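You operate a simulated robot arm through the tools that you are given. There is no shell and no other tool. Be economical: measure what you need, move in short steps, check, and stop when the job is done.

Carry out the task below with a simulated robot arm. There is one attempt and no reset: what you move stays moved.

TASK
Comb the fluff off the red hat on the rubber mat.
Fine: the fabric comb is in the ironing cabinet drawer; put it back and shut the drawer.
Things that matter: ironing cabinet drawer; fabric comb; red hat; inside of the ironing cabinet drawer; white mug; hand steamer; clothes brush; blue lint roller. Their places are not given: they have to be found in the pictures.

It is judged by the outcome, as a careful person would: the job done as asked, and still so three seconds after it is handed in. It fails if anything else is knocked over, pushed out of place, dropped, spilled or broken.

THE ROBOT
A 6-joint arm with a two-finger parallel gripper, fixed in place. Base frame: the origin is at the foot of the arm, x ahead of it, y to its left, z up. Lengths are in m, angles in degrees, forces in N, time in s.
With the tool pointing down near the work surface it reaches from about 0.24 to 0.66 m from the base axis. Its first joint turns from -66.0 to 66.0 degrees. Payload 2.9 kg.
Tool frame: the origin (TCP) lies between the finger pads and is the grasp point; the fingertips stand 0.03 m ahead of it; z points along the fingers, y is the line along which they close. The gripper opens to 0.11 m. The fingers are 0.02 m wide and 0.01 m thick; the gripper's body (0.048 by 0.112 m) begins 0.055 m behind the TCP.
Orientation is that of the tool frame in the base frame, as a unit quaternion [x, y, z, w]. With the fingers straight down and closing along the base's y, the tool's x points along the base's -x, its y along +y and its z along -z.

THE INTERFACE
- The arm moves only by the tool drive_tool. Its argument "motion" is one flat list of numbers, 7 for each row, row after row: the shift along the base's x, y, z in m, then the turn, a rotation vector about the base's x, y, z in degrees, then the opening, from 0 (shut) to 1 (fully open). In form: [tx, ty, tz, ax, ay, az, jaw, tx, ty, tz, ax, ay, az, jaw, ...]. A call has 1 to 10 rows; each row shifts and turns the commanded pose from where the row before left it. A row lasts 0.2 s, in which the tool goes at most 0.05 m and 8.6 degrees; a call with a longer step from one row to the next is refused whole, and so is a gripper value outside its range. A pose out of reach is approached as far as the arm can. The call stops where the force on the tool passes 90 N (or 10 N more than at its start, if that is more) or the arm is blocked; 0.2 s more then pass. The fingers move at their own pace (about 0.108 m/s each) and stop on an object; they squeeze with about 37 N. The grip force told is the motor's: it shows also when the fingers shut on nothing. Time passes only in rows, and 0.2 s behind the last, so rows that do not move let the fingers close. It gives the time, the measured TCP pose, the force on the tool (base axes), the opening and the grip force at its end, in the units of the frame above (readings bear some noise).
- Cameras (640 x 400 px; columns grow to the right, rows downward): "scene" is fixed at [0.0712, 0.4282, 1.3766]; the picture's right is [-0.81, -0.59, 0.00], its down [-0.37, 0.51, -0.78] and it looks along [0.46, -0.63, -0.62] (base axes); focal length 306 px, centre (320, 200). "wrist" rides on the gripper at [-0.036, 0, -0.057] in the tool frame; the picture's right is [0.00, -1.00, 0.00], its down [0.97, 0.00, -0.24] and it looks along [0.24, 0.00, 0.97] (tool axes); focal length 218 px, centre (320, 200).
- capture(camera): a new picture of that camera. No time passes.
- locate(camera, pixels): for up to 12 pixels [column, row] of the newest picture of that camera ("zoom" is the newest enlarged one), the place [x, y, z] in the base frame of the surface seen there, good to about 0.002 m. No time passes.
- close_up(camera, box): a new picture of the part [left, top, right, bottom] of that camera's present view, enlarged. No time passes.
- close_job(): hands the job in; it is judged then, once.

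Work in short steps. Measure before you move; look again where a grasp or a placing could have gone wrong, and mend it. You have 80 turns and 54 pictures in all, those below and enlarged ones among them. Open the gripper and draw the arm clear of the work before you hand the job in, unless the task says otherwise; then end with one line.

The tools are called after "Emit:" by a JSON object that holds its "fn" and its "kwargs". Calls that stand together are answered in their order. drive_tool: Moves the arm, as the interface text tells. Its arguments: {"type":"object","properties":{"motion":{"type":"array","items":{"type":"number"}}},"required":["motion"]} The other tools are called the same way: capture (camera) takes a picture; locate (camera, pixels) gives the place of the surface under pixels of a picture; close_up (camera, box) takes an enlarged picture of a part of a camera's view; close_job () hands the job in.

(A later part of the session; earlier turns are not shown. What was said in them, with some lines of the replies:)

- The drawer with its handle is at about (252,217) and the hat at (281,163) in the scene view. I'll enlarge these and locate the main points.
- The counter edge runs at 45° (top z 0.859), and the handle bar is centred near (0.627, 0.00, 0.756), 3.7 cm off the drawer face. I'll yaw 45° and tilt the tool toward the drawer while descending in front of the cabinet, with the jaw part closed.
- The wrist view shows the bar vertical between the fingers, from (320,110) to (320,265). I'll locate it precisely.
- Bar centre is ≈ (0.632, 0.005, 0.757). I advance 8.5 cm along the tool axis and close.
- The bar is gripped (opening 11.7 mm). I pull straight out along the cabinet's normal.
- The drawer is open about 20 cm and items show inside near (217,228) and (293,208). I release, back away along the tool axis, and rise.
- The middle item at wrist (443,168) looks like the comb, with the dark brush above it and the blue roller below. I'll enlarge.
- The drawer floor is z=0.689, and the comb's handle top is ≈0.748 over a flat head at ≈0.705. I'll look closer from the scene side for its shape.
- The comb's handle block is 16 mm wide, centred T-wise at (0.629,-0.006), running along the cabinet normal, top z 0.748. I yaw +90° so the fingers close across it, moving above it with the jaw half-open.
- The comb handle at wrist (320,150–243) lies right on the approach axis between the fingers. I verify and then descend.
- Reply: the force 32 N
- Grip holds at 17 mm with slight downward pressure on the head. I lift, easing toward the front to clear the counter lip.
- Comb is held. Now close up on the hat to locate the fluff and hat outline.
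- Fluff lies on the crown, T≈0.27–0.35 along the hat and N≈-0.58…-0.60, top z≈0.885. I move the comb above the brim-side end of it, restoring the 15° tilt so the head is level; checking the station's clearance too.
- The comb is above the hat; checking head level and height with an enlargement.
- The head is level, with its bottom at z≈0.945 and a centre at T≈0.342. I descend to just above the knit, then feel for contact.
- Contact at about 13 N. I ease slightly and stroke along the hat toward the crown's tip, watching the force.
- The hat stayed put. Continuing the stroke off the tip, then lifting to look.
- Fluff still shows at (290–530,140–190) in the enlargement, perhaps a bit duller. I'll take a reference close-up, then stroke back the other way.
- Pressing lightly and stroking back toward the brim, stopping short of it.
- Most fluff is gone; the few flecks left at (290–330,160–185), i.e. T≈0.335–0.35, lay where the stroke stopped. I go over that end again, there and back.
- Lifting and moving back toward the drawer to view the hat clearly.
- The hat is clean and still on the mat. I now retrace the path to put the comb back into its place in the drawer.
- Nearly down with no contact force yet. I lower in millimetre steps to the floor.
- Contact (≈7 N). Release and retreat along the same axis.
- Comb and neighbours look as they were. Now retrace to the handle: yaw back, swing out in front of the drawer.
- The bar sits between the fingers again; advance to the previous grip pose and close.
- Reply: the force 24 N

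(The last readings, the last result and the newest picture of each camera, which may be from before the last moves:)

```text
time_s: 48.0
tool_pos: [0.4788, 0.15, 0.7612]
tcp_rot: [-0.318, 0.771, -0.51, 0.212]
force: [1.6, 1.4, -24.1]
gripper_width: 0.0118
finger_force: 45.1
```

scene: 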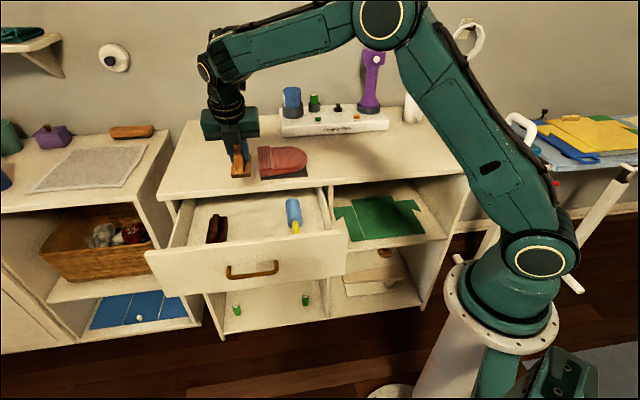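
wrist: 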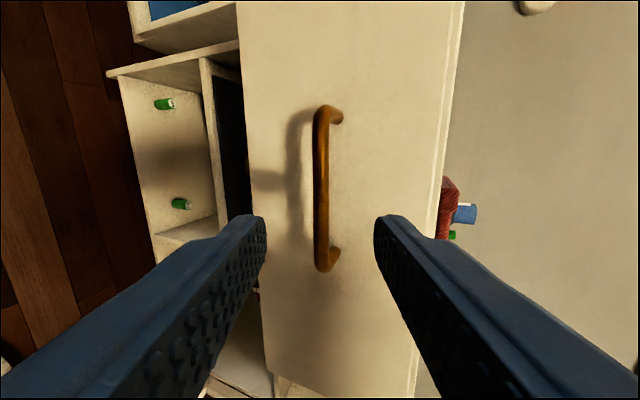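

Gripped. Pushing the drawer shut along the normal.

Emit:
{"fn": "drive_tool", "kwargs": {"motion": [0.014, -0.014, 0, 0, 0, 0, 0, 0.014, -0.014, 0, 0, 0, 0, 0, 0.014, -0.014, 0, 0, 0, 0, 0, 0.014, -0.014, 0, 0, 0, 0, 0, 0.014, -0.014, 0, 0, 0, 0, 0, 0.014, -0.014, 0, 0, 0, 0, 0, 0.014, -0.014, 0, 0, 0, 0, 0, 0.014, -0.014, 0, 0, 0, 0, 0, 0.014, -0.014, 0, 0, 0, 0, 0, 0.013, -0.013, 0, 0, 0, 0, 0]}}

Emit:
{"fn": "drive_tool", "kwargs": {"motion": [0.002, -0.002, 0, 0, 0, 0, 0, 0.001, -0.001, 0, 0, 0, 0, 0, 0, 0, 0, 0, 0, 0, 0]}}

```text
time_s: 50.2
tool_pos: [0.6172, 0.0123, 0.7609]
tcp_rot: [-0.318, 0.771, -0.511, 0.209]
force: [-5.8, -5.4, -24.5]
gripper_width: 0.0118
finger_force: 45.5
```

```text
time_s: 51.0
tool_pos: [0.6196, 0.0078, 0.761]
tcp_rot: [-0.317, 0.77, -0.512, 0.21]
force: [-19.3, 11.7, -14.8]
gripper_width: 0.0119
finger_force: 44.7
```

The drawer is against its stop (N matches the original closed position). I release, back away and rise, then look.

Emit:
{"fn": "drive_tool", "kwargs": {"motion": [0, 0, 0, 0, 0, 0, 0.4, 0, 0, 0, 0, 0, 0, 0.4, -0.014, 0.014, 0.0084, 0, 0, 0, 0.4, -0.014, 0.014, 0.0084, 0, 0, 0, 0.4, -0.014, 0.014, 0.0084, 0, 0, 0, 0.4, -0.025, 0.025, 0.01, 0, 0, 0, 0.4, -0.02, 0.02, 0.03, 0, 0, 0, 0.4, -0.02, 0.02, 0.04, 0, 0, 0, 0.4, -0.02, 0.02, 0.04, 0, 0, 0, 0.4]}}

Emit:
{"fn": "drive_tool", "kwargs": {"motion": [-0.02, 0.01, 0.04, 5.303, 5.303, 0, 0.4, -0.02, 0, 0.04, 5.303, 5.303, 0, 0.4, 0, 0, 0.04, 5.303, 5.303, 0, 0.4, 0, 0, 0.04, 5.303, 5.303, 0, 0.4, 0, 0, 0, 0, 0, 0, 0.4]}}

Emit:
{"fn": "capture", "kwargs": {"camera": "scene"}}

Emit:
{"fn": "capture", "kwargs": {"camera": "wrist"}}

```text
time_s: 53.0
tool_pos: [0.4965, 0.1317, 0.9082]
tcp_rot: [-0.316, 0.77, -0.512, 0.213]
force: [0.8, -0.5, 0.4]
gripper_width: 0.0444
finger_force: 0.0
```

```text
time_s: 54.2
tool_pos: [0.4561, 0.1442, 1.0716]
tcp_rot: [-0.36, 0.876, -0.296, 0.124]
force: [-0.4, -0.1, -0.2]
gripper_width: 0.0442
finger_force: 0.1
```

```text
18 pictures are left
```

scene: 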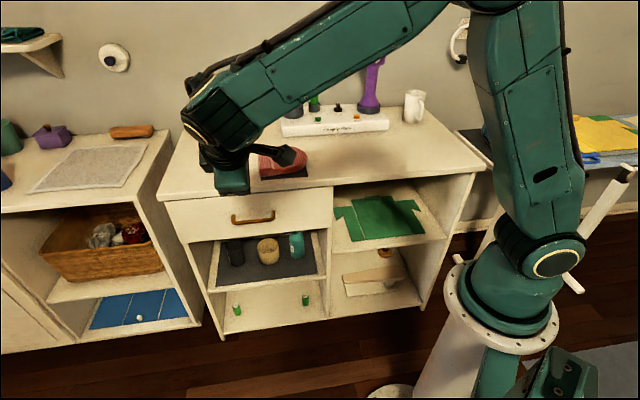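

```text
17 pictures are left
```

wrist: 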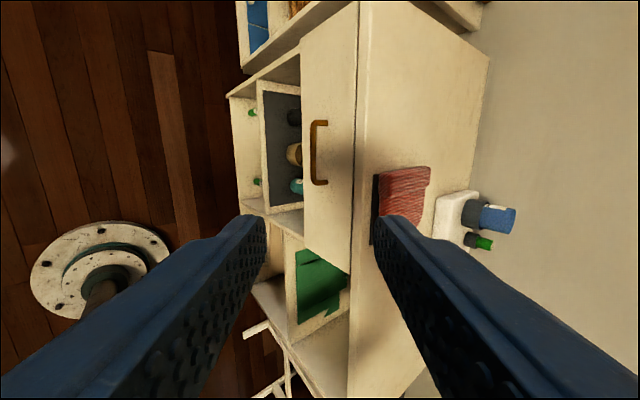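

Emit:
{"fn": "locate", "kwargs": {"camera": "scene", "pixels": [[200, 220], [300, 215], [290, 230], [180, 205]]}}

Emit:
{"fn": "close_up", "kwargs": {"camera": "scene", "box": [150, 130, 350, 260]}}

```text
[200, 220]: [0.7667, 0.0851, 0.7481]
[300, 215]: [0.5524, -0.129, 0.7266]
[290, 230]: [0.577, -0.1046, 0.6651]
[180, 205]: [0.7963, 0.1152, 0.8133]
```

```text
3.08 times, centred on (250, 195) of scene
```

zoom: 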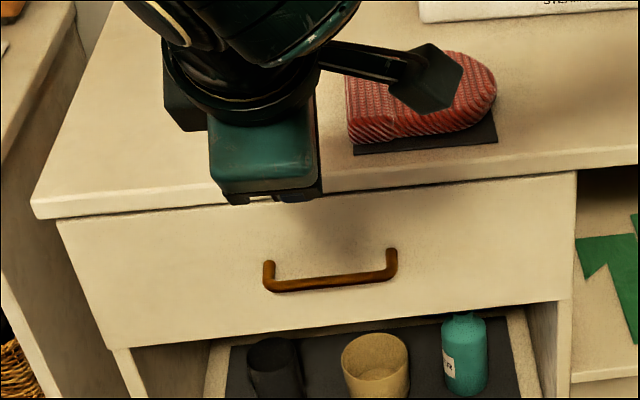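

The drawer face is flush at its starting position, the hat is clean on its mat, and the gripper is open and clear of the work. I'm handing the job in.

Emit:
{"fn": "close_job", "kwargs": {}}

```text
The job is handed in.
```

The fluff is combed off the red hat, which is still on its mat; the fabric comb is back in its place in the drawer, and the drawer is shut.
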